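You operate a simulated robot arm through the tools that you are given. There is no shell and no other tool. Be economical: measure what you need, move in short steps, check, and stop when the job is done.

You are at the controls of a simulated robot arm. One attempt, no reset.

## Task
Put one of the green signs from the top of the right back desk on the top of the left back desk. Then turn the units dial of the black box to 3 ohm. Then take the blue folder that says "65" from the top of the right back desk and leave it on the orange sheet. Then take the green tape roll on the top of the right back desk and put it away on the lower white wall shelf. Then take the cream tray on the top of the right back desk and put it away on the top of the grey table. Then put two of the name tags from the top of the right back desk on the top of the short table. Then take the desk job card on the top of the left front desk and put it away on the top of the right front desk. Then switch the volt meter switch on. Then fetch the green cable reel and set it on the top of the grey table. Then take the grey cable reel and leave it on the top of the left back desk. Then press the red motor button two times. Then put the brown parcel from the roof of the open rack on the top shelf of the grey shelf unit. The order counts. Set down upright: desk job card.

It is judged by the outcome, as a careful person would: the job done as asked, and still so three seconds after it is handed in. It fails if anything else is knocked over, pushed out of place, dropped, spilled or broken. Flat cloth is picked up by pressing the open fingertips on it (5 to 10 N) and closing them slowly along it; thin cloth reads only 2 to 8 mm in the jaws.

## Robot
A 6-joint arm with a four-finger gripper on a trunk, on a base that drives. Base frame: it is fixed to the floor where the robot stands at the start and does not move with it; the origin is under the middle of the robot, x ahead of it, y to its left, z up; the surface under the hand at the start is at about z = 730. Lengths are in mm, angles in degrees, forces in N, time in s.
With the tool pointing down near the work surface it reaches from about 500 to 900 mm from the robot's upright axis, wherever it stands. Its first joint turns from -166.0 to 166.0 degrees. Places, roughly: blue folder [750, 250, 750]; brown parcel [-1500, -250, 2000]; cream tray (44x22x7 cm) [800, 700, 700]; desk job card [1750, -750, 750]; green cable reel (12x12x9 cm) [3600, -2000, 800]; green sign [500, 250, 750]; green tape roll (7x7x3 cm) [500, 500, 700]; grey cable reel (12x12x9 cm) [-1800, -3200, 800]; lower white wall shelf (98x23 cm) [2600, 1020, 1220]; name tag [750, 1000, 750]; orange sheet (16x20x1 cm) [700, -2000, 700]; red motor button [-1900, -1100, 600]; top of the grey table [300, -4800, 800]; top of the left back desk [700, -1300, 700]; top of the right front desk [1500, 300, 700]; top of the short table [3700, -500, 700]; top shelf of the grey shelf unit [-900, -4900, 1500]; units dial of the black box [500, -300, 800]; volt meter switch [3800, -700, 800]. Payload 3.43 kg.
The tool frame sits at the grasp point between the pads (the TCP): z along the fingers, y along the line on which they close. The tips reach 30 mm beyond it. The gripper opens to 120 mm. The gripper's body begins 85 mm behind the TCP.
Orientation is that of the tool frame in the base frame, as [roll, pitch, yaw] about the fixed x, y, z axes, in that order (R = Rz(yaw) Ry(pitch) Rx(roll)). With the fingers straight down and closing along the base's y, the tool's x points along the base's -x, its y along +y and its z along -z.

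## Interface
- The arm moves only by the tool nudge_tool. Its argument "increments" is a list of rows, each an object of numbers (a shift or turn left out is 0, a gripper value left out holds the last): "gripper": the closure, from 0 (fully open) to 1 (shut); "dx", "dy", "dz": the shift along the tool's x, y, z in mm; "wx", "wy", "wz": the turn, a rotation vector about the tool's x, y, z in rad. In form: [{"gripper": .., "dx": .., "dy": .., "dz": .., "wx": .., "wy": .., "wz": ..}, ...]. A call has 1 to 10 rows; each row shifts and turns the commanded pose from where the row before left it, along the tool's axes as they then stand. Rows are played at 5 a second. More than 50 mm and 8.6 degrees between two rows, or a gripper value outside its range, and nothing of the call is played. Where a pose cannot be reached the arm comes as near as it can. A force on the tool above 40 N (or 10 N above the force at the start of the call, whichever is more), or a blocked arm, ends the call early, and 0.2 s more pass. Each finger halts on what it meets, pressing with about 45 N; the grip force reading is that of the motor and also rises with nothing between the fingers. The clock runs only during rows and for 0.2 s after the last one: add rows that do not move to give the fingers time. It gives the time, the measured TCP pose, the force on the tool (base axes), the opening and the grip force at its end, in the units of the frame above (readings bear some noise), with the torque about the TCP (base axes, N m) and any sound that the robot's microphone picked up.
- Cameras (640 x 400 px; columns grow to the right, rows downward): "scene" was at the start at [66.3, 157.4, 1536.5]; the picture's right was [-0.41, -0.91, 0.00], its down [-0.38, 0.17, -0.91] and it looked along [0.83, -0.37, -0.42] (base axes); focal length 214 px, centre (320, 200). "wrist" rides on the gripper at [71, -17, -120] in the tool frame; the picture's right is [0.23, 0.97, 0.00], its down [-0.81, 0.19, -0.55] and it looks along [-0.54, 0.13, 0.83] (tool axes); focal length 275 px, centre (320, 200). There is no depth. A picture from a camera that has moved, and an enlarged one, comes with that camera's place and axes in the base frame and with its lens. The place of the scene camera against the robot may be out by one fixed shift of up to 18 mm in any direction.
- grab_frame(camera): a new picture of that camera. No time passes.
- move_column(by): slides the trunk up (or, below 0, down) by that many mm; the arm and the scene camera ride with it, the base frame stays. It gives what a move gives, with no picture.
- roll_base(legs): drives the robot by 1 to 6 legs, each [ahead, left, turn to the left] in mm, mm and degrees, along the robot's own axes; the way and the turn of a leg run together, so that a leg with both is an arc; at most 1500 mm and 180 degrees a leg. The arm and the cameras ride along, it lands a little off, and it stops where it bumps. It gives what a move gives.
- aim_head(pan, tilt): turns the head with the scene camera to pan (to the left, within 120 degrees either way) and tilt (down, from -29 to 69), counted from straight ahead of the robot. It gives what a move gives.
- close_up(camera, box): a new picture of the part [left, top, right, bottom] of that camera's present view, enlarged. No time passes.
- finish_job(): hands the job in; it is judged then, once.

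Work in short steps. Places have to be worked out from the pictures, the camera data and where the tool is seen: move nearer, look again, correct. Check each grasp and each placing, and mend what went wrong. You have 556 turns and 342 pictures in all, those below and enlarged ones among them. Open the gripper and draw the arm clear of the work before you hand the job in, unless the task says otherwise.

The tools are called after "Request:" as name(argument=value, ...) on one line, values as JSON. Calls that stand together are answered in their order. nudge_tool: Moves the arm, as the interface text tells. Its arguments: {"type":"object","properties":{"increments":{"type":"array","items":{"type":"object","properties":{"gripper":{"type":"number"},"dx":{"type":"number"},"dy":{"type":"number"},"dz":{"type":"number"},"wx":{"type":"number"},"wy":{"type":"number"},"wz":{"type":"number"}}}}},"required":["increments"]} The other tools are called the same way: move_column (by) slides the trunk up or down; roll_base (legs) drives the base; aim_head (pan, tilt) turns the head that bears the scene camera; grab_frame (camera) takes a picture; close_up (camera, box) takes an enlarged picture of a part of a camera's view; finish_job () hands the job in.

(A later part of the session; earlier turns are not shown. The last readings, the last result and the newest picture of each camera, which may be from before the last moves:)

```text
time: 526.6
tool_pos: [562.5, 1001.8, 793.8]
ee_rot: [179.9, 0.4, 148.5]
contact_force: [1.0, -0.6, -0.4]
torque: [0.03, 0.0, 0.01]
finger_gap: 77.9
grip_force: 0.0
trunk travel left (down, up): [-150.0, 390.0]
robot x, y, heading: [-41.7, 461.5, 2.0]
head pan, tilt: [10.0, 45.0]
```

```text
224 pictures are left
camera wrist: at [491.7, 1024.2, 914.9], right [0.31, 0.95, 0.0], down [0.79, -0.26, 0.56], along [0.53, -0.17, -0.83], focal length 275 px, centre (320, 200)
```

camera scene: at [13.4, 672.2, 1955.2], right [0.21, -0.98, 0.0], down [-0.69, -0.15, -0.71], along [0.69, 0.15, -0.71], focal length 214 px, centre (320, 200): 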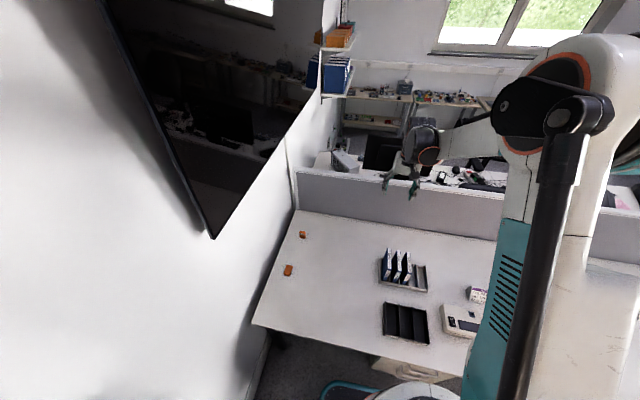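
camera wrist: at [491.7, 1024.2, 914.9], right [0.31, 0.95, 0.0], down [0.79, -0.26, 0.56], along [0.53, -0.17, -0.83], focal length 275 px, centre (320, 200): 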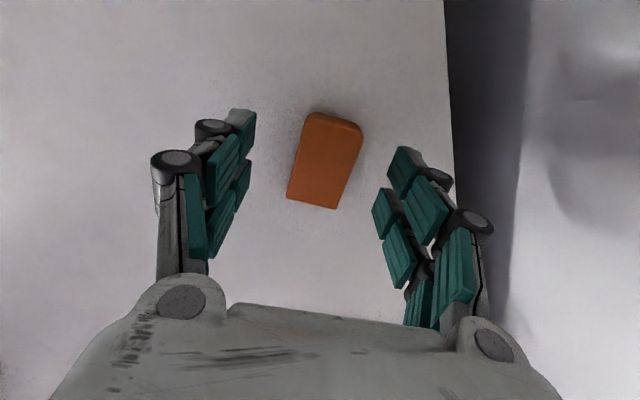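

Well aligned. Descend and close.

Request:
nudge_tool(increments=[{"dz": 18}, {"dz": 10}, {"gripper": 0.5}, {"gripper": 0.65}, {"gripper": 0.8}, {}, {}])

Request:
grab_frame(camera="wrist")

```text
time: 528.2
tool_pos: [561.1, 1004.1, 764.9]
ee_rot: [179.9, 0.4, 148.5]
contact_force: [0.6, -0.5, -0.6]
torque: [0.01, 0.0, 0.0]
finger_gap: 39.1
grip_force: 45.4
trunk travel left (down, up): [-150.0, 390.0]
robot x, y, heading: [-41.3, 461.1, 2.3]
head pan, tilt: [10.0, 45.0]
```

```text
223 pictures are left
camera wrist: at [491.0, 1026.8, 886.9], right [0.31, 0.95, 0.0], down [0.79, -0.26, 0.56], along [0.53, -0.17, -0.83], focal length 275 px, centre (320, 200)
```

wrist: 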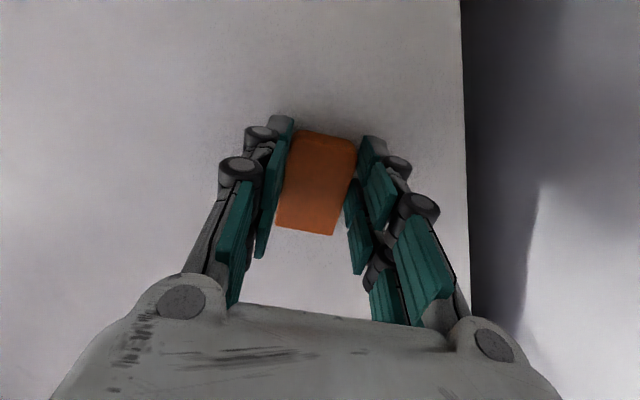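

Held at 39 mm. I lift, swing in front of the robot, and turn the tag's top away from the robot (rel. yaw → 0).

Request:
nudge_tool(increments=[{"gripper": 1, "dz": -5}, {"dz": -15}, {"dz": -40}, {"dz": -40}, {"dz": -40}, {"dx": -30, "dy": -38}, {"dx": -30, "dy": -38}, {"dx": -30, "dy": -38}, {"dx": -30, "dy": -38}, {"dx": -30, "dy": -38}])

Request:
nudge_tool(increments=[{"dx": -25, "dy": -40}, {"dx": -25, "dy": -40}, {"dx": -25, "dy": -40}, {"dx": -25, "dy": -40}, {"dx": -25, "dy": -40}, {"dx": -25, "dy": -40}, {}])

Request:
move_column(by=375)

Request:
nudge_tool(increments=[{"wz": 0.145}, {"wz": 0.145}, {"wz": 0.145}, {"wz": 0.145}, {"wz": 0.145}, {"wz": 0.145}, {"wz": 0.145}, {"wz": 0.145}, {"wz": 0.145}, {"wz": 0.145}])

Request:
nudge_tool(increments=[{"wz": 0.145}, {"wz": 0.145}, {"wz": 0.145}, {"wz": 0.145}, {"wz": 0.145}, {"wz": 0.145}, {"wz": 0.145}, {"wz": 0.085}, {}])

Request:
grab_frame(camera="wrist")

```text
time: 530.4
tool_pos: [589.8, 761.0, 910.0]
ee_rot: [179.9, 0.4, 148.5]
contact_force: [0.5, 0.4, -0.5]
torque: [0.01, 0.02, 0.02]
finger_gap: 39.1
grip_force: 45.0
trunk travel left (down, up): [-150.0, 390.0]
robot x, y, heading: [-35.8, 459.6, 2.4]
head pan, tilt: [10.0, 45.0]
```

```text
time: 532.0
tool_pos: [589.5, 474.5, 907.1]
ee_rot: [179.8, 0.4, 148.5]
contact_force: [0.8, -0.2, -0.5]
torque: [0.01, 0.02, 0.0]
finger_gap: 38.7
grip_force: 45.3
trunk travel left (down, up): [-150.0, 390.0]
robot x, y, heading: [-41.0, 460.0, 2.4]
head pan, tilt: [10.0, 45.0]
```

```text
time: 535.6
tool_pos: [590.2, 476.0, 1283.6]
ee_rot: [179.9, 0.5, 148.4]
contact_force: [0.7, 0.4, 0.2]
torque: [0.0, -0.01, -0.02]
finger_gap: 38.8
grip_force: 45.0
trunk travel left (down, up): [-525.0, 15.0]
robot x, y, heading: [-44.2, 461.4, 2.4]
head pan, tilt: [10.0, 45.0]
```

```text
time: 537.8
tool_pos: [590.0, 477.8, 1283.7]
ee_rot: [179.6, -0.1, 65.3]
contact_force: [0.3, 0.4, -0.6]
torque: [0.0, -0.02, -0.02]
finger_gap: 39.0
grip_force: 45.0
trunk travel left (down, up): [-525.0, 15.0]
robot x, y, heading: [-43.0, 459.1, 2.5]
head pan, tilt: [10.0, 45.0]
```

```text
time: 539.8
tool_pos: [590.9, 464.2, 1282.2]
ee_rot: [-180.0, -0.4, 7.8]
contact_force: [0.0, -0.4, 0.0]
torque: [0.03, -0.02, -0.03]
finger_gap: 39.0
grip_force: 45.0
out of reach, approached as far as the arm can: row 7, 8
trunk travel left (down, up): [-525.0, 15.0]
robot x, y, heading: [-40.8, 460.9, 2.2]
head pan, tilt: [10.0, 45.0]
```

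```text
222 pictures are left
camera wrist: at [657.6, 489.6, 1404.2], right [0.36, -0.93, 0.0], down [-0.78, -0.3, 0.55], along [-0.51, -0.2, -0.84], focal length 275 px, centre (320, 200)
```

wrist: 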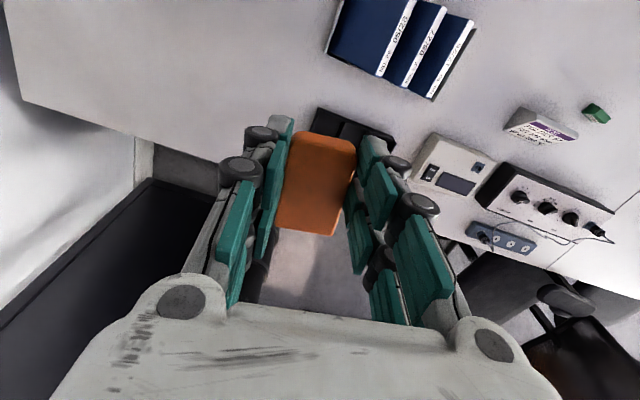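

The wrist limit is about here (rel. yaw ≈6°), enough. I undo a little and drive to the short table.

Request:
nudge_tool(increments=[{"wz": -0.06}, {}])

Request:
roll_base(legs=[[0, -430, -2.3], [-630, 0, 0], [0, -1280, 0], [0, -1250, 0]])

```text
time: 540.4
tool_pos: [589.9, 465.7, 1281.7]
ee_rot: [-179.9, -0.4, 11.3]
contact_force: [-0.5, -0.8, -0.1]
torque: [-0.02, -0.04, 0.02]
finger_gap: 38.9
grip_force: 44.7
trunk travel left (down, up): [-525.0, 15.0]
robot x, y, heading: [-37.5, 457.2, 2.3]
head pan, tilt: [10.0, 45.0]
```

```text
time: 558.1
tool_pos: [-22.0, -2525.5, 1282.8]
ee_rot: [-179.9, -0.3, 9.8]
contact_force: [0.5, -0.8, -0.2]
torque: [0.0, -0.02, 0.0]
finger_gap: 39.0
grip_force: 45.6
trunk travel left (down, up): [-525.0, 15.0]
robot x, y, heading: [-654.2, -2518.0, 1.0]
head pan, tilt: [10.0, 45.0]
```

Request:
roll_base(legs=[[1480, 0, -1], [1480, 0, 0], [480, 0, 0], [0, 1000, 0], [0, 1000, 0]])

Request:
aim_head(pan=5, tilt=40)

Request:
grab_frame(camera="scene")

```text
time: 584.6
tool_pos: [3502.5, -671.1, 1283.9]
ee_rot: [180.0, -0.5, 8.4]
contact_force: [0.2, 1.1, -1.5]
torque: [-0.03, 0.04, -0.02]
finger_gap: 39.1
grip_force: 44.3
trunk travel left (down, up): [-525.0, 15.0]
robot x, y, heading: [2873.3, -643.2, -0.5]
head pan, tilt: [10.0, 45.0]
```

```text
time: 585.2
tool_pos: [3502.2, -671.2, 1283.3]
ee_rot: [-179.8, -0.4, 8.4]
contact_force: [-1.4, 0.3, 0.2]
torque: [0.0, -0.03, 0.0]
finger_gap: 39.0
grip_force: 45.1
trunk travel left (down, up): [-525.0, 15.0]
robot x, y, heading: [2870.6, -643.8, -0.6]
head pan, tilt: [5.0, 40.0]
```

```text
221 pictures are left
camera scene: at [2940.7, -442.6, 1962.6], right [0.08, -1.0, 0.0], down [-0.64, -0.05, -0.77], along [0.76, 0.06, -0.64], focal length 214 px, centre (320, 200)
```

scene: 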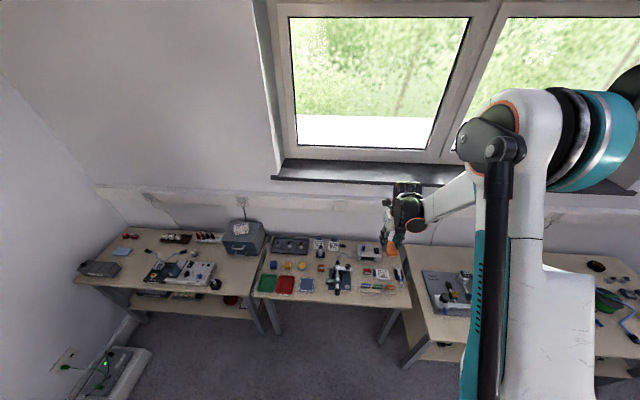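

I shift the base left so the free strip is straight ahead, then tilt the tool to horizontal (tag upright).

Request:
roll_base(legs=[[0, 245, 0.5]])

Request:
nudge_tool(increments=[{"wy": 0.143}, {"wy": 0.143}, {"wy": 0.143}, {"wy": 0.143}, {"wy": 0.143}, {"wy": 0.143}, {"wy": 0.143}, {"wy": 0.143}, {"wy": 0.143}, {"wy": 0.143}])

Request:
nudge_tool(increments=[{"wy": 0.143}, {"wx": -0.145}, {}])

Request:
grab_frame(camera="scene")

Request:
grab_frame(camera="wrist")

```text
time: 587.0
tool_pos: [3502.3, -415.3, 1282.8]
ee_rot: [-180.0, -0.4, 9.1]
contact_force: [-0.5, 0.5, -0.4]
torque: [-0.04, 0.01, 0.0]
finger_gap: 39.3
grip_force: 45.2
trunk travel left (down, up): [-525.0, 15.0]
robot x, y, heading: [2872.7, -399.3, 0.1]
head pan, tilt: [5.0, 40.0]
```

```text
time: 589.2
tool_pos: [3625.7, -434.6, 1418.2]
ee_rot: [-179.9, -82.3, 8.9]
contact_force: [0.0, 0.2, 0.0]
torque: [0.02, 0.01, 0.0]
finger_gap: 39.3
grip_force: 45.2
out of reach, approached as far as the arm can: row 5, 6, 7, 8, 9, 10
trunk travel left (down, up): [-525.0, 15.0]
robot x, y, heading: [2874.4, -398.2, 0.3]
head pan, tilt: [5.0, 40.0]
```

```text
time: 590.0
tool_pos: [3648.0, -439.5, 1438.0]
ee_rot: [-27.5, -89.5, -151.8]
contact_force: [0.3, -0.2, -0.4]
torque: [-0.02, -0.01, 0.05]
finger_gap: 39.1
grip_force: 45.3
out of reach, approached as far as the arm can: row 1, 2
trunk travel left (down, up): [-525.0, 15.0]
robot x, y, heading: [2875.2, -399.5, 0.2]
head pan, tilt: [5.0, 40.0]
```

```text
220 pictures are left
camera scene: at [2940.5, -198.2, 1962.8], right [0.09, -1.0, 0.0], down [-0.64, -0.06, -0.77], along [0.76, 0.07, -0.64], focal length 214 px, centre (320, 200)
```

scene: 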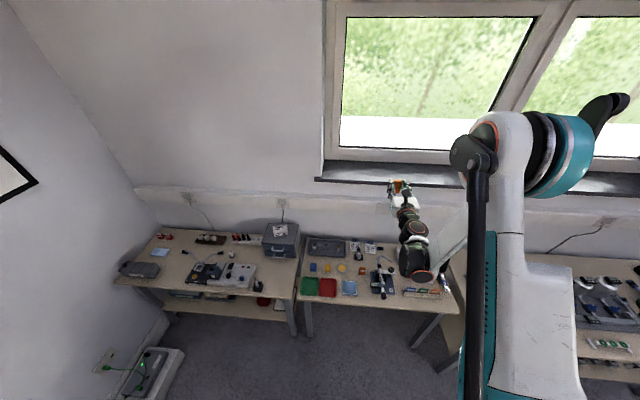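

```text
219 pictures are left
camera wrist: at [3526.9, -423.9, 1509.2], right [0.01, -0.97, 0.23], down [-0.55, -0.2, -0.81], along [0.84, -0.12, -0.53], focal length 275 px, centre (320, 200)
```

wrist: 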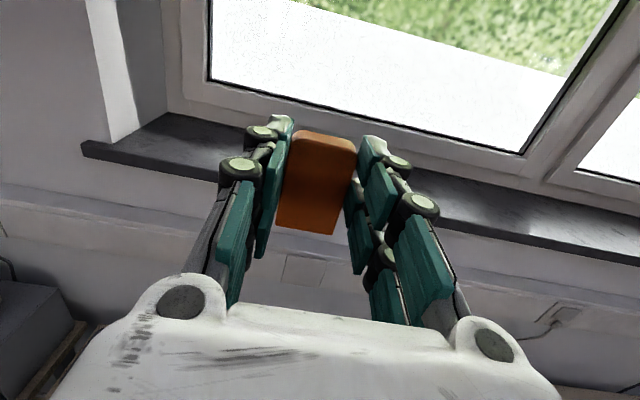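

The tag is upright now; the commanded pose was too close for the arm. I bring the command to a reachable place (up 150, forward 145) and check.

Request:
nudge_tool(increments=[{"dx": 49}, {"dx": 49}, {"dx": 49}, {"dz": 49}, {"dz": 49}, {"dz": 49}, {}])

```text
time: 591.6
tool_pos: [3791.1, -435.3, 1588.7]
ee_rot: [-11.4, -89.4, -167.8]
contact_force: [-2.2, 0.0, 0.3]
torque: [0.03, 0.05, -0.02]
finger_gap: 38.9
grip_force: 44.7
trunk travel left (down, up): [-525.0, 15.0]
robot x, y, heading: [2873.2, -398.1, 0.3]
head pan, tilt: [5.0, 40.0]
```

Reached. Now back the base 190, lower the column fully (TCP to ≈1063) and look.

Request:
roll_base(legs=[[-190, 0, 0]])

Request:
move_column(by=-375)

Request:
move_column(by=-145)

Request:
nudge_tool(increments=[{"dx": -40}, {"dx": -40}, {"dx": -40}, {"dx": -30}, {}])

Request:
grab_frame(camera="scene")

Request:
grab_frame(camera="wrist")

```text
time: 593.2
tool_pos: [3602.9, -432.0, 1588.1]
ee_rot: [-12.6, -89.3, -166.5]
contact_force: [-1.0, -0.3, 1.5]
torque: [-0.03, 0.02, -0.01]
finger_gap: 39.0
grip_force: 45.5
trunk travel left (down, up): [-525.0, 15.0]
robot x, y, heading: [2682.3, -402.9, 0.4]
head pan, tilt: [5.0, 40.0]
```

```text
time: 596.8
tool_pos: [3605.0, -431.5, 1212.1]
ee_rot: [-14.0, -89.6, -164.8]
contact_force: [-0.3, 0.6, 0.4]
torque: [0.01, 0.01, 0.0]
finger_gap: 38.9
grip_force: 45.5
trunk travel left (down, up): [-150.0, 390.0]
robot x, y, heading: [2681.5, -398.0, 0.3]
head pan, tilt: [5.0, 40.0]
```

```text
time: 598.5
tool_pos: [3604.3, -431.6, 1067.4]
ee_rot: [-14.0, -89.5, -165.0]
contact_force: [0.0, 0.5, -0.3]
torque: [0.01, 0.02, 0.03]
finger_gap: 38.7
grip_force: 45.3
trunk travel left (down, up): [-5.0, 535.0]
robot x, y, heading: [2684.3, -398.3, 0.5]
head pan, tilt: [5.0, 40.0]
```

```text
time: 599.7
tool_pos: [3608.9, -431.8, 914.5]
ee_rot: [-14.3, -89.4, -164.5]
contact_force: [0.2, 0.3, -1.3]
torque: [-0.04, -0.03, -0.01]
finger_gap: 38.8
grip_force: 44.7
trunk travel left (down, up): [-5.0, 535.0]
robot x, y, heading: [2681.9, -401.8, 0.4]
head pan, tilt: [5.0, 40.0]
```

```text
218 pictures are left
camera scene: at [2747.6, -196.6, 1442.6], right [0.09, -1.0, 0.0], down [-0.64, -0.06, -0.77], along [0.76, 0.07, -0.64], focal length 214 px, centre (320, 200)
```

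scene: 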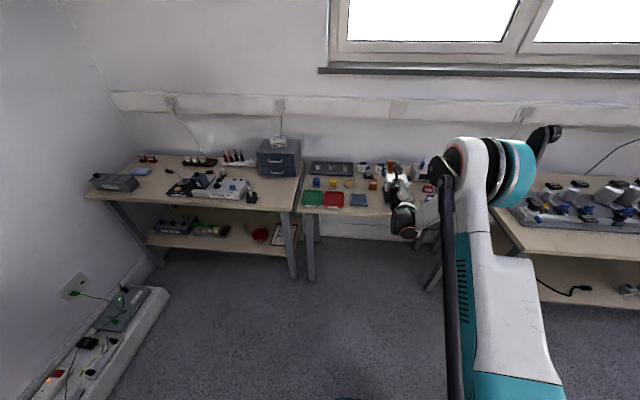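

```text
217 pictures are left
camera wrist: at [3488.2, -417.7, 986.7], right [0.02, -0.97, 0.23], down [-0.54, -0.2, -0.82], along [0.84, -0.11, -0.53], focal length 275 px, centre (320, 200)
```

wrist: 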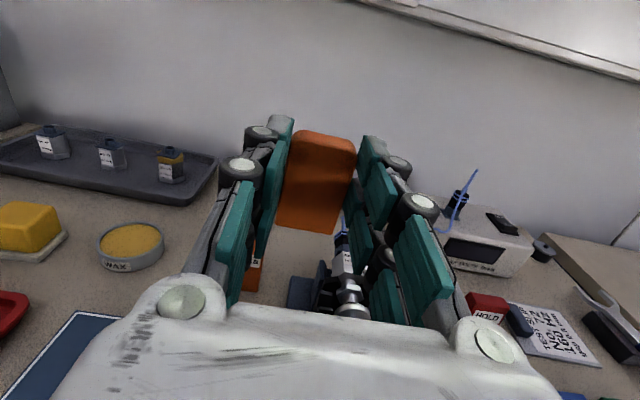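

I retract 86 mm, shift left 44 mm, then descend toward the table front strip.

Request:
nudge_tool(increments=[{"dz": -43}, {"dz": -43}, {"dy": -22}, {"dy": -22}, {"dx": -40}, {"dx": -40}, {"dx": -20}, {}])

Request:
grab_frame(camera="wrist")

Request:
close_up(camera="scene", box=[290, 140, 470, 260])

```text
time: 601.5
tool_pos: [3523.3, -388.0, 815.4]
ee_rot: [-13.8, -89.6, -165.1]
contact_force: [0.2, 0.3, -0.5]
torque: [-0.02, -0.02, 0.0]
finger_gap: 39.1
grip_force: 45.5
trunk travel left (down, up): [-5.0, 535.0]
robot x, y, heading: [2680.4, -397.8, 0.5]
head pan, tilt: [5.0, 40.0]
```

```text
216 pictures are left
camera wrist: at [3402.0, -373.3, 886.4], right [0.02, -0.97, 0.23], down [-0.54, -0.2, -0.82], along [0.84, -0.11, -0.53], focal length 275 px, centre (320, 200)
```

wrist: 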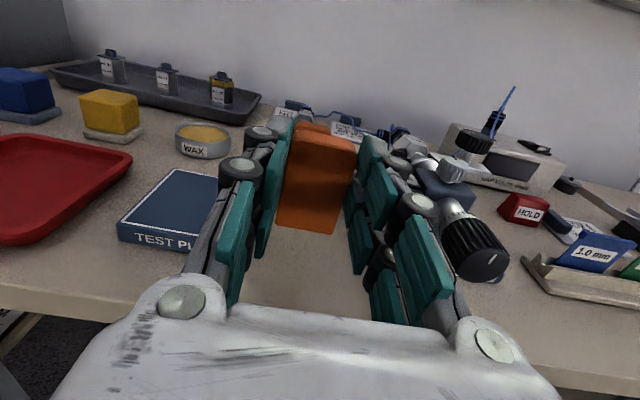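

```text
3.33 times, centred on (380, 200) of scene
camera zoom: at [2747.4, -196.5, 1442.6], right [0.09, -1.0, 0.0], down [-0.64, -0.06, -0.77], along [0.76, 0.07, -0.64], focal length 715 px, centre (120, 200)
```

zoom: 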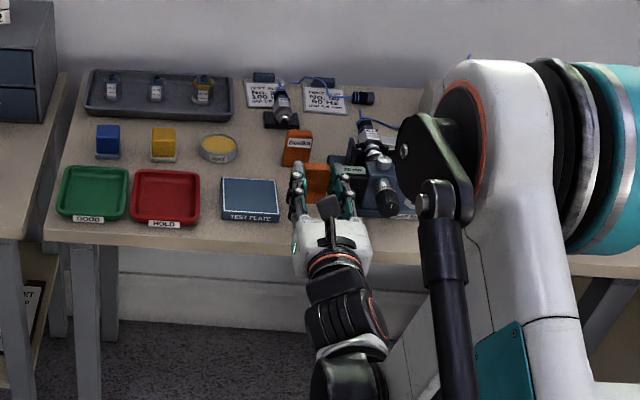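

Good: between the test plate and the microscope, at the front edge. Lower in steps to contact.

Request:
nudge_tool(increments=[{"dx": -15}, {"dx": -10}, {"dx": -5}, {}])

Request:
nudge_tool(increments=[{"dx": -2.5}, {"dx": -2.5}, {}])

Request:
nudge_tool(increments=[{"dx": -2}, {"dx": -2}, {}])

```text
time: 602.5
tool_pos: [3534.7, -387.5, 790.3]
ee_rot: [-14.0, -89.6, -164.8]
contact_force: [0.1, -0.1, -0.8]
torque: [0.0, 0.01, 0.01]
finger_gap: 39.2
grip_force: 44.9
out of reach, approached as far as the arm can: row 1, 2
trunk travel left (down, up): [-5.0, 535.0]
robot x, y, heading: [2682.1, -401.5, 0.2]
head pan, tilt: [5.0, 40.0]
```

```text
time: 603.3
tool_pos: [3534.6, -387.5, 785.7]
ee_rot: [-13.4, -89.4, -165.5]
contact_force: [0.4, 0.3, -0.8]
torque: [0.01, 0.02, 0.0]
finger_gap: 38.8
grip_force: 44.7
out of reach, approached as far as the arm can: row 2
trunk travel left (down, up): [-5.0, 535.0]
robot x, y, heading: [2682.2, -399.3, 0.4]
head pan, tilt: [5.0, 40.0]
```

```text
time: 604.1
tool_pos: [3537.2, -388.0, 783.8]
ee_rot: [-14.9, -89.5, -164.0]
contact_force: [0.0, 0.2, -0.4]
torque: [-0.02, 0.01, 0.03]
finger_gap: 39.1
grip_force: 45.1
trunk travel left (down, up): [-5.0, 535.0]
robot x, y, heading: [2683.2, -397.5, 0.2]
head pan, tilt: [5.0, 40.0]
```

Request:
nudge_tool(increments=[{"dx": -2, "dz": 2}, {"dx": -2, "dz": 2}, {}])

Request:
nudge_tool(increments=[{"dx": -2, "dz": 2}, {"dx": -2, "dz": 1}, {}])

Request:
nudge_tool(increments=[{"dx": -2, "dz": 1}, {"dx": -1, "dz": 1}, {}])

```text
time: 604.9
tool_pos: [3540.1, -388.3, 779.3]
ee_rot: [-14.9, -89.4, -164.0]
contact_force: [-0.1, 0.2, 0.3]
torque: [0.03, 0.01, 0.01]
finger_gap: 38.9
grip_force: 45.2
trunk travel left (down, up): [-5.0, 535.0]
robot x, y, heading: [2682.9, -398.2, 0.3]
head pan, tilt: [5.0, 40.0]
```

```text
time: 605.7
tool_pos: [3542.9, -388.3, 776.7]
ee_rot: [-10.6, -89.3, -168.3]
contact_force: [0.0, -0.7, 22.9]
torque: [-0.06, -0.47, 0.02]
finger_gap: 38.9
grip_force: 44.7
trunk travel left (down, up): [-5.0, 535.0]
robot x, y, heading: [2681.0, -398.2, 0.6]
head pan, tilt: [5.0, 40.0]
```

```text
time: 606.3
tool_pos: [3542.3, -388.6, 776.0]
ee_rot: [-9.2, -89.0, -169.6]
contact_force: [-1.3, -1.5, 26.6]
torque: [-0.09, -0.5, -0.04]
finger_gap: 39.1
grip_force: 45.4
trunk travel left (down, up): [-5.0, 535.0]
robot x, y, heading: [2679.8, -397.1, 0.6]
head pan, tilt: [5.0, 40.0]
stopped in row 2: the force on the tool passed its limit at 40 N (the readings are from after the stop); the commanded pose is now the measured one
```

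Contact. I ease 1 mm up and open just a little to check it stands.

Request:
nudge_tool(increments=[{"dx": 1.2}, {"gripper": 0.67}, {"gripper": 0.65}, {"gripper": 0.63}, {"gripper": 0.61}, {}])

Request:
grab_frame(camera="wrist")

```text
time: 607.7
tool_pos: [3545.2, -387.8, 774.8]
ee_rot: [-12.3, -89.4, -166.4]
contact_force: [0.0, 1.9, 0.5]
torque: [-0.01, 0.03, 0.06]
finger_gap: 46.2
grip_force: 0.1
trunk travel left (down, up): [-5.0, 535.0]
robot x, y, heading: [2682.4, -396.8, 0.5]
head pan, tilt: [5.0, 40.0]
```

```text
214 pictures are left
camera wrist: at [3423.0, -373.9, 846.2], right [0.02, -0.97, 0.23], down [-0.54, -0.2, -0.82], along [0.84, -0.11, -0.53], focal length 275 px, centre (320, 200)
```

wrist: 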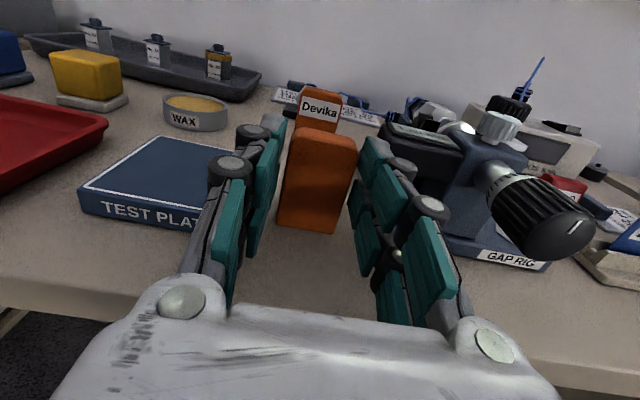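

The tag stands upright. I lift the fingers straight up past its top.

Request:
nudge_tool(increments=[{"dx": 8}, {"dx": 12}, {"dx": 20}, {"dx": 40}, {"dx": 45}, {"dx": 45}, {}])

Request:
grab_frame(camera="wrist")

Request:
close_up(camera="scene", box=[290, 140, 470, 260])

```text
time: 608.3
tool_pos: [3543.8, -388.9, 786.5]
ee_rot: [-79.2, -89.5, -99.9]
contact_force: [4.1, 2.5, -18.9]
torque: [0.62, 0.52, 0.23]
finger_gap: 46.1
grip_force: 0.1
trunk travel left (down, up): [-5.0, 535.0]
robot x, y, heading: [2681.5, -397.8, 0.4]
head pan, tilt: [5.0, 40.0]
stopped in row 3: the force on the tool passed its limit at 57 N (the readings are from after the stop); the commanded pose is now the measured one
```

```text
213 pictures are left
camera wrist: at [3423.4, -374.4, 859.0], right [0.01, -0.97, 0.22], down [-0.55, -0.19, -0.81], along [0.84, -0.11, -0.54], focal length 275 px, centre (320, 200)
```

wrist: 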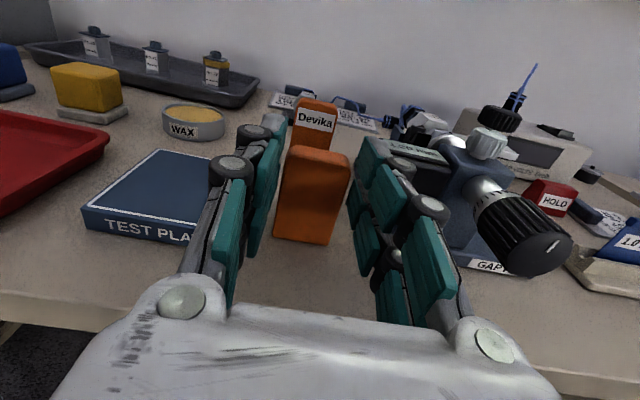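

```text
3.33 times, centred on (380, 200) of scene
camera zoom: at [2749.4, -196.4, 1442.3], right [0.09, -1.0, 0.0], down [-0.64, -0.06, -0.76], along [0.76, 0.07, -0.64], focal length 715 px, centre (120, 200)
```

zoom: 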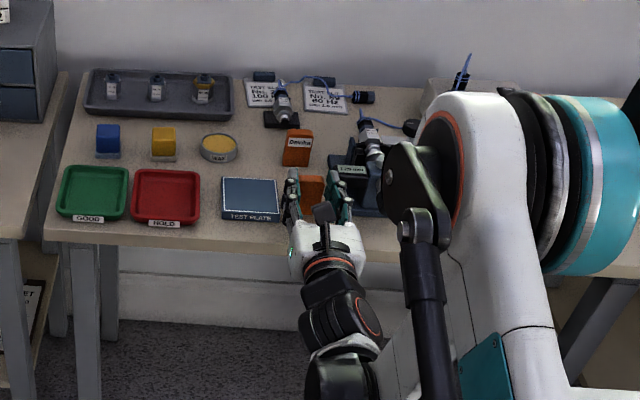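

Something blocks upward (likely the rig's display overhang above the right finger). I lower back 9 mm and retract backward instead.

Request:
nudge_tool(increments=[{"dx": -6}, {"dx": -3}, {}])

Request:
roll_base(legs=[[-35, 0, 0]])

Request:
grab_frame(camera="wrist")

```text
time: 609.1
tool_pos: [3540.5, -388.4, 781.2]
ee_rot: [-50.9, -89.7, -128.2]
contact_force: [-0.1, 1.1, 0.7]
torque: [-0.03, -0.03, 0.04]
finger_gap: 46.8
grip_force: 0.0
trunk travel left (down, up): [-5.0, 535.0]
robot x, y, heading: [2679.1, -397.3, 0.3]
head pan, tilt: [5.0, 40.0]
```

```text
time: 610.0
tool_pos: [3506.4, -388.5, 779.8]
ee_rot: [-55.6, -89.5, -123.5]
contact_force: [-0.2, 0.2, -0.5]
torque: [-0.03, -0.01, 0.02]
finger_gap: 47.0
grip_force: 0.0
trunk travel left (down, up): [-5.0, 535.0]
robot x, y, heading: [2648.0, -398.4, 0.3]
head pan, tilt: [5.0, 40.0]
```

```text
211 pictures are left
camera wrist: at [3385.6, -374.6, 852.0], right [0.01, -0.97, 0.22], down [-0.55, -0.2, -0.81], along [0.84, -0.11, -0.54], focal length 275 px, centre (320, 200)
```

wrist: 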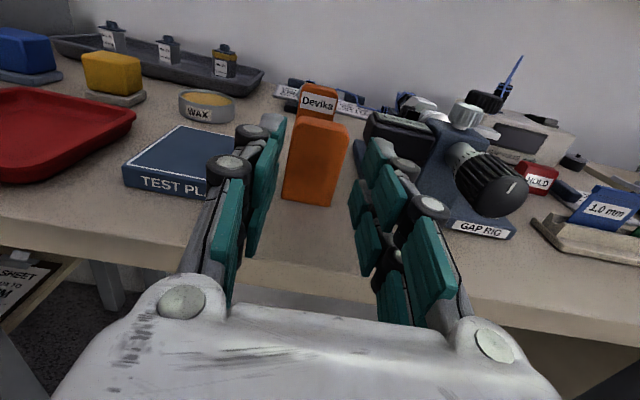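

The tag is free. I raise now.

Request:
nudge_tool(increments=[{"dx": 10}, {"dx": 20}, {"dx": 40}, {"dx": 45}, {"dx": 45}, {"dx": 45}, {}])

Request:
close_up(camera="scene", box=[290, 140, 470, 260])

```text
time: 611.6
tool_pos: [3505.6, -388.9, 985.1]
ee_rot: [-49.7, -89.6, -129.4]
contact_force: [-0.6, 0.0, 0.3]
torque: [0.0, 0.01, -0.01]
finger_gap: 46.7
grip_force: 0.1
trunk travel left (down, up): [-5.0, 535.0]
robot x, y, heading: [2647.1, -398.4, 0.6]
head pan, tilt: [5.0, 40.0]
```

```text
3.33 times, centred on (380, 200) of scene
camera zoom: at [2711.1, -196.8, 1442.6], right [0.09, -1.0, 0.0], down [-0.64, -0.06, -0.77], along [0.76, 0.07, -0.64], focal length 715 px, centre (120, 200)
```

zoom: 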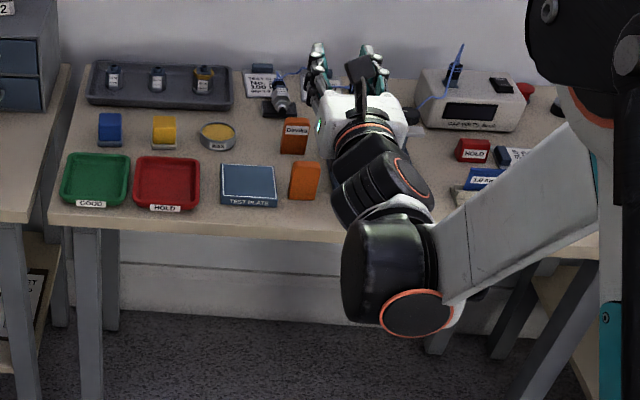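

Both tags stand on the short table. Next the desk job card. I bring the tool back to vertical and raise a bit.

Request:
nudge_tool(increments=[{"wy": -0.143, "dx": 10}, {"wy": -0.143}, {"wy": -0.143}, {"wy": -0.143}, {"wy": -0.143}, {"wy": -0.143}, {"wy": -0.143}, {"wy": -0.143}, {"wy": -0.143}, {"wy": -0.143}])

Request:
nudge_tool(increments=[{"wy": -0.135}, {}])

Request:
grab_frame(camera="scene")

```text
time: 613.8
tool_pos: [3479.1, -230.7, 994.8]
ee_rot: [167.7, -13.5, -2.9]
contact_force: [0.2, -0.2, 0.6]
torque: [-0.03, 0.02, -0.01]
finger_gap: 46.7
grip_force: 0.1
out of reach, approached as far as the arm can: row 1, 2, 3, 4, 5, 6, 7, 8, 9, 10
trunk travel left (down, up): [-5.0, 535.0]
robot x, y, heading: [2644.5, -396.7, 0.5]
head pan, tilt: [5.0, 40.0]
```

```text
time: 614.4
tool_pos: [3477.7, -230.6, 994.4]
ee_rot: [165.4, -7.1, -4.3]
contact_force: [0.1, -0.1, -1.1]
torque: [-0.06, 0.05, -0.01]
finger_gap: 46.9
grip_force: 0.0
out of reach, approached as far as the arm can: row 1
trunk travel left (down, up): [-5.0, 535.0]
robot x, y, heading: [2646.9, -397.3, 0.3]
head pan, tilt: [5.0, 40.0]
```

```text
209 pictures are left
camera scene: at [2712.4, -196.5, 1442.5], right [0.09, -1.0, 0.0], down [-0.64, -0.06, -0.77], along [0.76, 0.07, -0.64], focal length 214 px, centre (320, 200)
```

scene: 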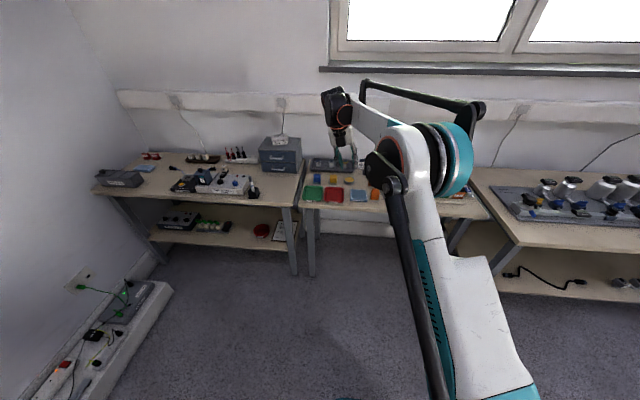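

Near the wrist limit; I unwind the yaw toward 90°.

Request:
nudge_tool(increments=[{"wz": -0.14}, {"wz": -0.14}, {"wz": -0.14}, {"wz": -0.14}, {"wz": -0.14}, {"wz": -0.14}, {"wz": -0.14}, {"wz": -0.14}, {"wz": -0.14}, {"wz": -0.14}])

```text
time: 616.6
tool_pos: [3479.4, -231.1, 995.9]
ee_rot: [170.3, 12.9, 74.0]
contact_force: [-0.1, -0.1, 0.1]
torque: [0.01, 0.01, -0.01]
finger_gap: 46.6
grip_force: 0.0
trunk travel left (down, up): [-5.0, 535.0]
robot x, y, heading: [2641.7, -400.2, 0.5]
head pan, tilt: [5.0, 40.0]
```

Request:
nudge_tool(increments=[{"wx": 0.083, "wy": 0.113}, {"wx": 0.083, "wy": 0.113}, {"dz": -40}, {"dz": -40}, {}])

Request:
move_column(by=300)

Request:
grab_frame(camera="scene")

```text
time: 617.8
tool_pos: [3472.7, -209.3, 1076.9]
ee_rot: [170.1, 13.0, 74.0]
contact_force: [-0.3, -0.1, 0.2]
torque: [-0.03, 0.04, 0.0]
finger_gap: 46.7
grip_force: 0.0
out of reach, approached as far as the arm can: row 1, 2
trunk travel left (down, up): [-5.0, 535.0]
robot x, y, heading: [2646.4, -401.6, 0.6]
head pan, tilt: [5.0, 40.0]
```

```text
time: 620.8
tool_pos: [3473.9, -209.1, 1375.5]
ee_rot: [170.2, 13.0, 73.9]
contact_force: [0.9, 0.8, 0.1]
torque: [0.0, 0.01, -0.04]
finger_gap: 46.7
grip_force: 0.1
trunk travel left (down, up): [-305.0, 235.0]
robot x, y, heading: [2645.6, -401.7, 0.3]
head pan, tilt: [5.0, 40.0]
```

```text
208 pictures are left
camera scene: at [2711.9, -196.6, 1742.5], right [0.09, -1.0, 0.0], down [-0.64, -0.06, -0.77], along [0.76, 0.07, -0.64], focal length 214 px, centre (320, 200)
```

scene: 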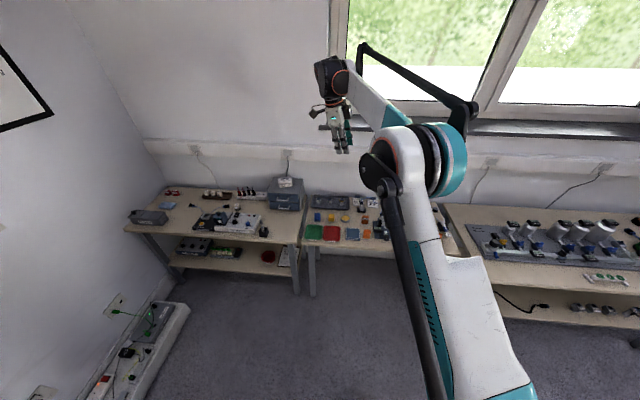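

I retract the arm toward the robot first, then level the tool.

Request:
nudge_tool(increments=[{"dx": -32, "dy": -26, "dz": 3}, {"dx": -32, "dy": -26, "dz": 3}, {"dx": -32, "dy": -26, "dz": 3}, {"dx": -32, "dy": -26, "dz": 3}, {"dx": -32, "dy": -26, "dz": 3}, {"dx": -32, "dy": -26, "dz": 3}, {}])

```text
time: 622.4
tool_pos: [3274.2, -354.0, 1376.9]
ee_rot: [170.2, 13.1, 73.9]
contact_force: [-1.3, -0.5, 0.5]
torque: [-0.02, 0.0, -0.03]
finger_gap: 46.9
grip_force: 0.1
trunk travel left (down, up): [-305.0, 235.0]
robot x, y, heading: [2647.6, -399.7, 0.2]
head pan, tilt: [5.0, 40.0]
```

Request:
nudge_tool(increments=[{"wx": 0.083, "wy": 0.113}, {"wx": 0.083, "wy": 0.113}, {}])

Request:
close_up(camera="scene", box=[290, 180, 470, 270])

```text
time: 623.2
tool_pos: [3273.6, -353.5, 1376.3]
ee_rot: [170.1, 13.2, 74.0]
contact_force: [-0.5, -1.5, -0.1]
torque: [-0.02, -0.01, 0.0]
finger_gap: 46.5
grip_force: 0.0
out of reach, approached as far as the arm can: row 1, 2
trunk travel left (down, up): [-305.0, 235.0]
robot x, y, heading: [2646.7, -399.3, 0.5]
head pan, tilt: [5.0, 40.0]
```

```text
3.56 times, centred on (380, 225) of scene
camera zoom: at [2711.6, -196.8, 1742.6], right [0.09, -1.0, 0.0], down [-0.64, -0.06, -0.77], along [0.76, 0.07, -0.64], focal length 763 px, centre (107, 111)
```

zoom: 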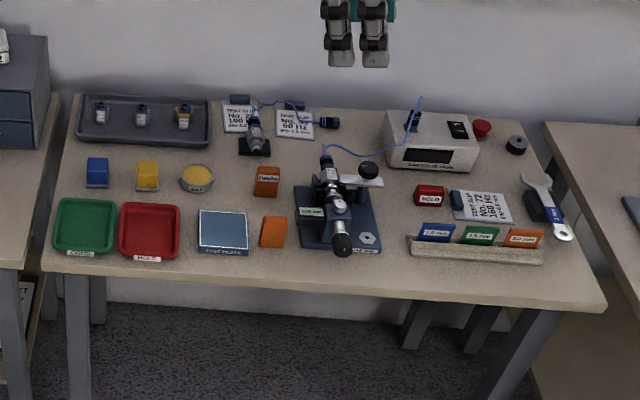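

The tool is still tilted ~16°; I turn the yaw further to free the wrist, then retry levelling.

Request:
nudge_tool(increments=[{"wz": -0.14}, {"wz": -0.14}, {"wz": -0.14}, {"wz": -0.14}, {"wz": -0.14}, {"wz": -0.14}, {"wz": -0.14}, {"wz": -0.14}, {}])

Request:
nudge_tool(increments=[{"wx": 0.08}, {}])

Request:
nudge_tool(increments=[{"wy": 0.08}, {}])

```text
time: 625.2
tool_pos: [3273.3, -356.1, 1374.8]
ee_rot: [-172.1, 14.4, 140.3]
contact_force: [0.4, -0.5, 0.1]
torque: [-0.01, 0.02, 0.01]
finger_gap: 46.9
grip_force: 0.0
trunk travel left (down, up): [-305.0, 235.0]
robot x, y, heading: [2645.9, -398.1, 0.5]
head pan, tilt: [5.0, 40.0]
```

```text
time: 625.8
tool_pos: [3273.6, -357.5, 1376.4]
ee_rot: [-167.6, 14.4, 140.2]
contact_force: [0.2, 0.4, 0.2]
torque: [0.0, -0.01, 0.02]
finger_gap: 46.7
grip_force: 0.1
trunk travel left (down, up): [-305.0, 235.0]
robot x, y, heading: [2648.6, -398.5, 0.6]
head pan, tilt: [5.0, 40.0]
```

```text
time: 626.4
tool_pos: [3274.5, -357.2, 1376.9]
ee_rot: [-167.3, 10.5, 139.4]
contact_force: [0.8, 0.0, 0.1]
torque: [0.0, 0.0, -0.02]
finger_gap: 46.8
grip_force: 0.0
trunk travel left (down, up): [-305.0, 235.0]
robot x, y, heading: [2648.0, -398.0, 0.5]
head pan, tilt: [5.0, 40.0]
```

Request:
nudge_tool(increments=[{"wx": -0.11, "wy": 0.093}, {"wx": -0.11, "wy": 0.093}, {}])

```text
time: 627.2
tool_pos: [3273.5, -357.8, 1376.6]
ee_rot: [-167.3, 10.6, 139.4]
contact_force: [0.4, 0.3, 0.4]
torque: [0.0, 0.01, -0.01]
finger_gap: 47.1
grip_force: 0.1
out of reach, approached as far as the arm can: row 1, 2
trunk travel left (down, up): [-305.0, 235.0]
robot x, y, heading: [2648.9, -399.3, 0.4]
head pan, tilt: [5.0, 40.0]
```

Request:
nudge_tool(increments=[{"wx": -0.03}, {"wx": -0.03}, {}])

Request:
grab_frame(camera="wrist")

Request:
grab_frame(camera="scene")

```text
time: 628.0
tool_pos: [3274.1, -357.7, 1376.4]
ee_rot: [-169.4, 12.1, 139.6]
contact_force: [-0.2, -0.1, -0.2]
torque: [-0.03, 0.01, 0.0]
finger_gap: 46.9
grip_force: 0.1
trunk travel left (down, up): [-305.0, 235.0]
robot x, y, heading: [2643.6, -400.9, 0.6]
head pan, tilt: [5.0, 40.0]
```

```text
206 pictures are left
camera wrist: at [3205.6, -291.3, 1480.8], right [0.48, 0.85, -0.22], down [0.71, -0.22, 0.67], along [0.52, -0.48, -0.71], focal length 275 px, centre (320, 200)
```

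wrist: 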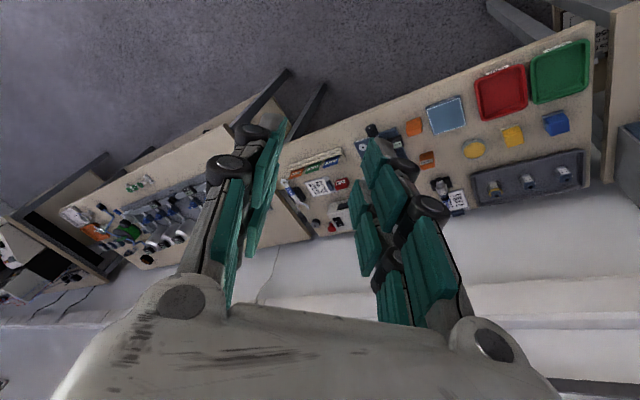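

```text
205 pictures are left
camera scene: at [2711.7, -196.8, 1742.6], right [0.09, -1.0, 0.0], down [-0.64, -0.06, -0.77], along [0.76, 0.07, -0.64], focal length 214 px, centre (320, 200)
```

scene: 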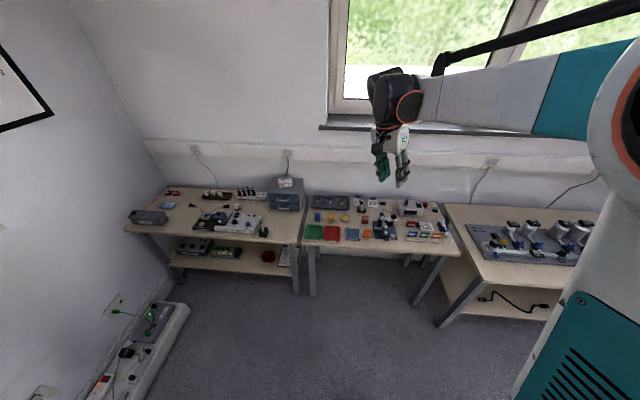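

I test whether the lateral tilt limit depends on the arm's pan: move the tool left and retry.

Request:
nudge_tool(increments=[{"wx": 0.06, "wy": -0.05}, {"dx": 30, "dy": 30}, {"dx": 30, "dy": 30}, {"dx": 30, "dy": 30}, {"dx": 30, "dy": 30}, {"wx": -0.05, "wy": 0.04}, {"wx": -0.05, "wy": 0.04}, {"wx": -0.05, "wy": 0.04}, {"wx": -0.05, "wy": 0.04}])

```text
time: 630.0
tool_pos: [3264.8, -198.1, 1321.2]
ee_rot: [-173.9, 14.9, 139.8]
contact_force: [-0.9, 0.2, 0.2]
torque: [0.02, -0.03, 0.01]
finger_gap: 46.7
grip_force: 0.1
out of reach, approached as far as the arm can: row 7, 8, 9
trunk travel left (down, up): [-305.0, 235.0]
robot x, y, heading: [2647.3, -396.9, 0.2]
head pan, tilt: [5.0, 40.0]
```

Request:
close_up(camera="scene", box=[280, 20, 480, 180])

```text
2.50 times, centred on (380, 100) of scene
camera zoom: at [2711.3, -196.8, 1742.6], right [0.09, -1.0, 0.0], down [-0.64, -0.06, -0.77], along [0.76, 0.07, -0.64], focal length 536 px, centre (170, 450)
```

zoom: 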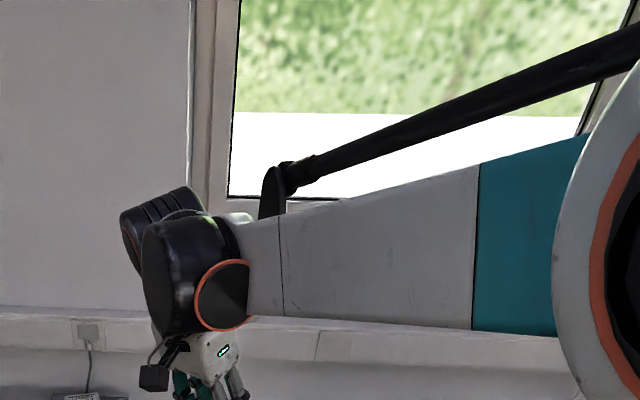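

I try levelling at a different wrist bend: first lean the tool 40° outward.

Request:
nudge_tool(increments=[{"wx": -0.1146, "wy": -0.07, "wz": 0.038}, {"wx": -0.1146, "wy": -0.07, "wz": 0.038}, {"wx": -0.1146, "wy": -0.07, "wz": 0.038}, {"wx": -0.1146, "wy": -0.07, "wz": 0.038}, {"wx": -0.1146, "wy": -0.07, "wz": 0.038}, {}])

```text
time: 631.4
tool_pos: [3266.0, -197.3, 1321.3]
ee_rot: [146.2, 31.7, 123.3]
contact_force: [0.0, 0.2, 0.5]
torque: [0.0, 0.02, 0.01]
finger_gap: 46.9
grip_force: 0.0
trunk travel left (down, up): [-305.0, 235.0]
robot x, y, heading: [2649.9, -395.3, 0.9]
head pan, tilt: [5.0, 40.0]
```

Request:
nudge_tool(increments=[{"wx": -0.0317, "wy": 0.1014, "wz": 0.0914}, {"wx": -0.0317, "wy": 0.1014, "wz": 0.0914}, {}])

```text
time: 632.2
tool_pos: [3265.6, -197.5, 1321.1]
ee_rot: [143.2, 21.9, 121.6]
contact_force: [-0.1, 0.1, 0.4]
torque: [0.0, -0.01, -0.02]
finger_gap: 47.0
grip_force: 0.1
out of reach, approached as far as the arm can: row 2
trunk travel left (down, up): [-305.0, 235.0]
robot x, y, heading: [2644.9, -401.6, 0.6]
head pan, tilt: [5.0, 40.0]
```

The forearm-roll joint seems wound up against its limit. I unwind it by rotating the tool about the forearm (radial) axis the other way round, in free space.

Request:
nudge_tool(increments=[{"wx": 0.0319, "wy": -0.1051, "wz": -0.0947}, {"wx": 0.0319, "wy": -0.1051, "wz": -0.0947}, {"wx": 0.0319, "wy": -0.1051, "wz": -0.0947}, {"wx": 0.0319, "wy": -0.1051, "wz": -0.0947}, {"wx": 0.0319, "wy": -0.1051, "wz": -0.0947}, {"wx": 0.0319, "wy": -0.1051, "wz": -0.0947}, {"wx": 0.0319, "wy": -0.1051, "wz": -0.0947}, {"wx": 0.0319, "wy": -0.1051, "wz": -0.0947}, {"wx": 0.0319, "wy": -0.1051, "wz": -0.0947}, {"wx": 0.0319, "wy": -0.1051, "wz": -0.0947}])

Request:
nudge_tool(increments=[{"wx": 0.0319, "wy": -0.1051, "wz": -0.0947}, {"wx": 0.0319, "wy": -0.1051, "wz": -0.0947}, {"wx": 0.0319, "wy": -0.1051, "wz": -0.0947}, {"wx": 0.0319, "wy": -0.1051, "wz": -0.0947}, {"wx": 0.0319, "wy": -0.1051, "wz": -0.0947}, {"wx": 0.0319, "wy": -0.1051, "wz": -0.0947}, {"wx": 0.0319, "wy": -0.1051, "wz": -0.0947}, {"wx": 0.0319, "wy": -0.1051, "wz": -0.0947}, {"wx": 0.0319, "wy": -0.1051, "wz": -0.0947}, {"wx": 0.0319, "wy": -0.1051, "wz": -0.0947}])

```text
time: 634.4
tool_pos: [3266.4, -197.8, 1321.4]
ee_rot: [-80.2, 69.8, -112.0]
contact_force: [-0.7, 0.1, -0.1]
torque: [-0.02, -0.02, -0.01]
finger_gap: 46.8
grip_force: 0.0
trunk travel left (down, up): [-305.0, 235.0]
robot x, y, heading: [2645.5, -397.0, 0.3]
head pan, tilt: [5.0, 40.0]
```

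```text
time: 636.6
tool_pos: [3319.6, -166.0, 1370.6]
ee_rot: [-40.1, -8.6, -84.9]
contact_force: [-0.6, -0.2, -0.5]
torque: [-0.04, 0.02, 0.03]
finger_gap: 46.8
grip_force: 0.0
out of reach, approached as far as the arm can: row 4, 5, 6, 7, 8, 9, 10
trunk travel left (down, up): [-305.0, 235.0]
robot x, y, heading: [2644.1, -397.3, 0.4]
head pan, tilt: [5.0, 40.0]
```

Now pointing forward-up; continue around.

Request:
nudge_tool(increments=[{"wx": 0.0335, "wy": -0.1045, "wz": -0.0947}, {"wx": 0.0335, "wy": -0.1045, "wz": -0.0947}, {"wx": 0.0335, "wy": -0.1045, "wz": -0.0947}, {"wx": 0.0335, "wy": -0.1045, "wz": -0.0947}, {"wx": 0.0335, "wy": -0.1045, "wz": -0.0947}, {"wx": 0.0335, "wy": -0.1045, "wz": -0.0947}, {"wx": 0.0335, "wy": -0.1045, "wz": -0.0947}, {"wx": 0.0335, "wy": -0.1045, "wz": -0.0947}, {"wx": 0.0335, "wy": -0.1045, "wz": -0.0947}, {"wx": 0.0335, "wy": -0.1045, "wz": -0.0947}])

Request:
nudge_tool(increments=[{"wx": 0.0335, "wy": -0.1045, "wz": -0.0947}, {"wx": 0.0335, "wy": -0.1045, "wz": -0.0947}, {"wx": 0.0335, "wy": -0.1045, "wz": -0.0947}, {"wx": 0.0335, "wy": -0.1045, "wz": -0.0947}, {"wx": 0.0335, "wy": -0.1045, "wz": -0.0947}, {"wx": 0.0335, "wy": -0.1045, "wz": -0.0947}, {"wx": 0.0335, "wy": -0.1045, "wz": -0.0947}, {"wx": 0.0335, "wy": -0.1045, "wz": -0.0947}, {"wx": 0.0335, "wy": -0.1045, "wz": -0.0947}, {"wx": 0.0335, "wy": -0.1045, "wz": -0.0947}])

```text
time: 638.8
tool_pos: [3319.1, -164.7, 1373.2]
ee_rot: [56.2, -76.6, -169.5]
contact_force: [0.4, -0.6, 0.2]
torque: [-0.02, 0.0, 0.0]
finger_gap: 46.5
grip_force: 0.1
trunk travel left (down, up): [-305.0, 235.0]
robot x, y, heading: [2646.4, -398.7, 0.5]
head pan, tilt: [5.0, 40.0]
```

```text
time: 641.0
tool_pos: [3319.2, -165.2, 1372.2]
ee_rot: [136.7, -4.9, 121.9]
contact_force: [0.4, -0.3, 0.7]
torque: [-0.03, -0.02, 0.0]
finger_gap: 46.8
grip_force: 0.0
trunk travel left (down, up): [-305.0, 235.0]
robot x, y, heading: [2646.1, -403.2, 0.4]
head pan, tilt: [5.0, 40.0]
```

Unwound: lateral tilt is now on the other side. I level the tool to vertical.

Request:
nudge_tool(increments=[{"wx": 0.1255, "wy": -0.0158}, {"wx": 0.1255, "wy": -0.0158}, {"wx": 0.1255, "wy": -0.0158}, {"wx": 0.1255, "wy": -0.0158}, {"wx": 0.1255, "wy": -0.0158}, {"wx": 0.1255, "wy": -0.0158}, {}])

```text
time: 642.6
tool_pos: [3328.1, -209.2, 1370.7]
ee_rot: [173.2, -14.7, 124.3]
contact_force: [0.1, 0.4, 0.2]
torque: [-0.03, 0.02, 0.02]
finger_gap: 46.7
grip_force: 0.0
out of reach, approached as far as the arm can: row 2, 3, 4, 5, 6
trunk travel left (down, up): [-305.0, 235.0]
robot x, y, heading: [2647.8, -402.6, 0.2]
head pan, tilt: [5.0, 40.0]
```

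The reachable branch excludes straight-down; I must flip the wrist: go round to pointing up, then sweep down through forward. First lean out and rotate back up.

Request:
nudge_tool(increments=[{"wx": -0.1284, "wy": -0.0402, "wz": -0.0387}, {"wx": -0.1284, "wy": -0.0402, "wz": -0.0387}, {"wx": -0.1284, "wy": -0.0402, "wz": -0.0387}, {"wx": -0.1284, "wy": -0.0402, "wz": -0.0387}, {"wx": -0.1284, "wy": -0.0402, "wz": -0.0387}, {}])

Request:
nudge_tool(increments=[{"wx": -0.0568, "wy": 0.0933, "wz": 0.0916}, {"wx": -0.0568, "wy": 0.0933, "wz": 0.0916}, {"wx": -0.0568, "wy": 0.0933, "wz": 0.0916}, {"wx": -0.0568, "wy": 0.0933, "wz": 0.0916}, {"wx": -0.0568, "wy": 0.0933, "wz": 0.0916}, {"wx": -0.0568, "wy": 0.0933, "wz": 0.0916}, {"wx": -0.0568, "wy": 0.0933, "wz": 0.0916}, {"wx": -0.0568, "wy": 0.0933, "wz": 0.0916}, {"wx": -0.0568, "wy": 0.0933, "wz": 0.0916}, {"wx": -0.0568, "wy": 0.0933, "wz": 0.0916}])

Request:
nudge_tool(increments=[{"wx": -0.0568, "wy": 0.0933, "wz": 0.0916}, {"wx": -0.0568, "wy": 0.0933, "wz": 0.0916}, {"wx": -0.0568, "wy": 0.0933, "wz": 0.0916}, {"wx": -0.0568, "wy": 0.0933, "wz": 0.0916}, {"wx": -0.0568, "wy": 0.0933, "wz": 0.0916}, {"wx": -0.0568, "wy": 0.0933, "wz": 0.0916}, {"wx": -0.0568, "wy": 0.0933, "wz": 0.0916}, {"wx": -0.0568, "wy": 0.0933, "wz": 0.0916}])

```text
time: 644.0
tool_pos: [3327.9, -207.8, 1372.0]
ee_rot: [135.4, 0.2, 129.2]
contact_force: [-0.5, 0.6, -0.9]
torque: [-0.01, -0.01, -0.03]
finger_gap: 46.6
grip_force: 0.1
trunk travel left (down, up): [-305.0, 235.0]
robot x, y, heading: [2643.2, -398.0, 0.4]
head pan, tilt: [5.0, 40.0]
```

```text
time: 646.2
tool_pos: [3329.3, -207.4, 1370.5]
ee_rot: [65.9, -65.1, 177.2]
contact_force: [-0.6, -0.9, 0.5]
torque: [0.01, 0.0, -0.02]
finger_gap: 47.1
grip_force: 0.0
trunk travel left (down, up): [-305.0, 235.0]
robot x, y, heading: [2648.9, -399.7, 0.4]
head pan, tilt: [5.0, 40.0]
```

```text
time: 648.0
tool_pos: [3328.3, -208.8, 1370.8]
ee_rot: [-29.8, -30.0, -101.6]
contact_force: [-0.5, 0.0, -0.7]
torque: [0.0, 0.01, 0.03]
finger_gap: 46.7
grip_force: 0.0
trunk travel left (down, up): [-305.0, 235.0]
robot x, y, heading: [2644.2, -397.8, 0.7]
head pan, tilt: [5.0, 40.0]
```

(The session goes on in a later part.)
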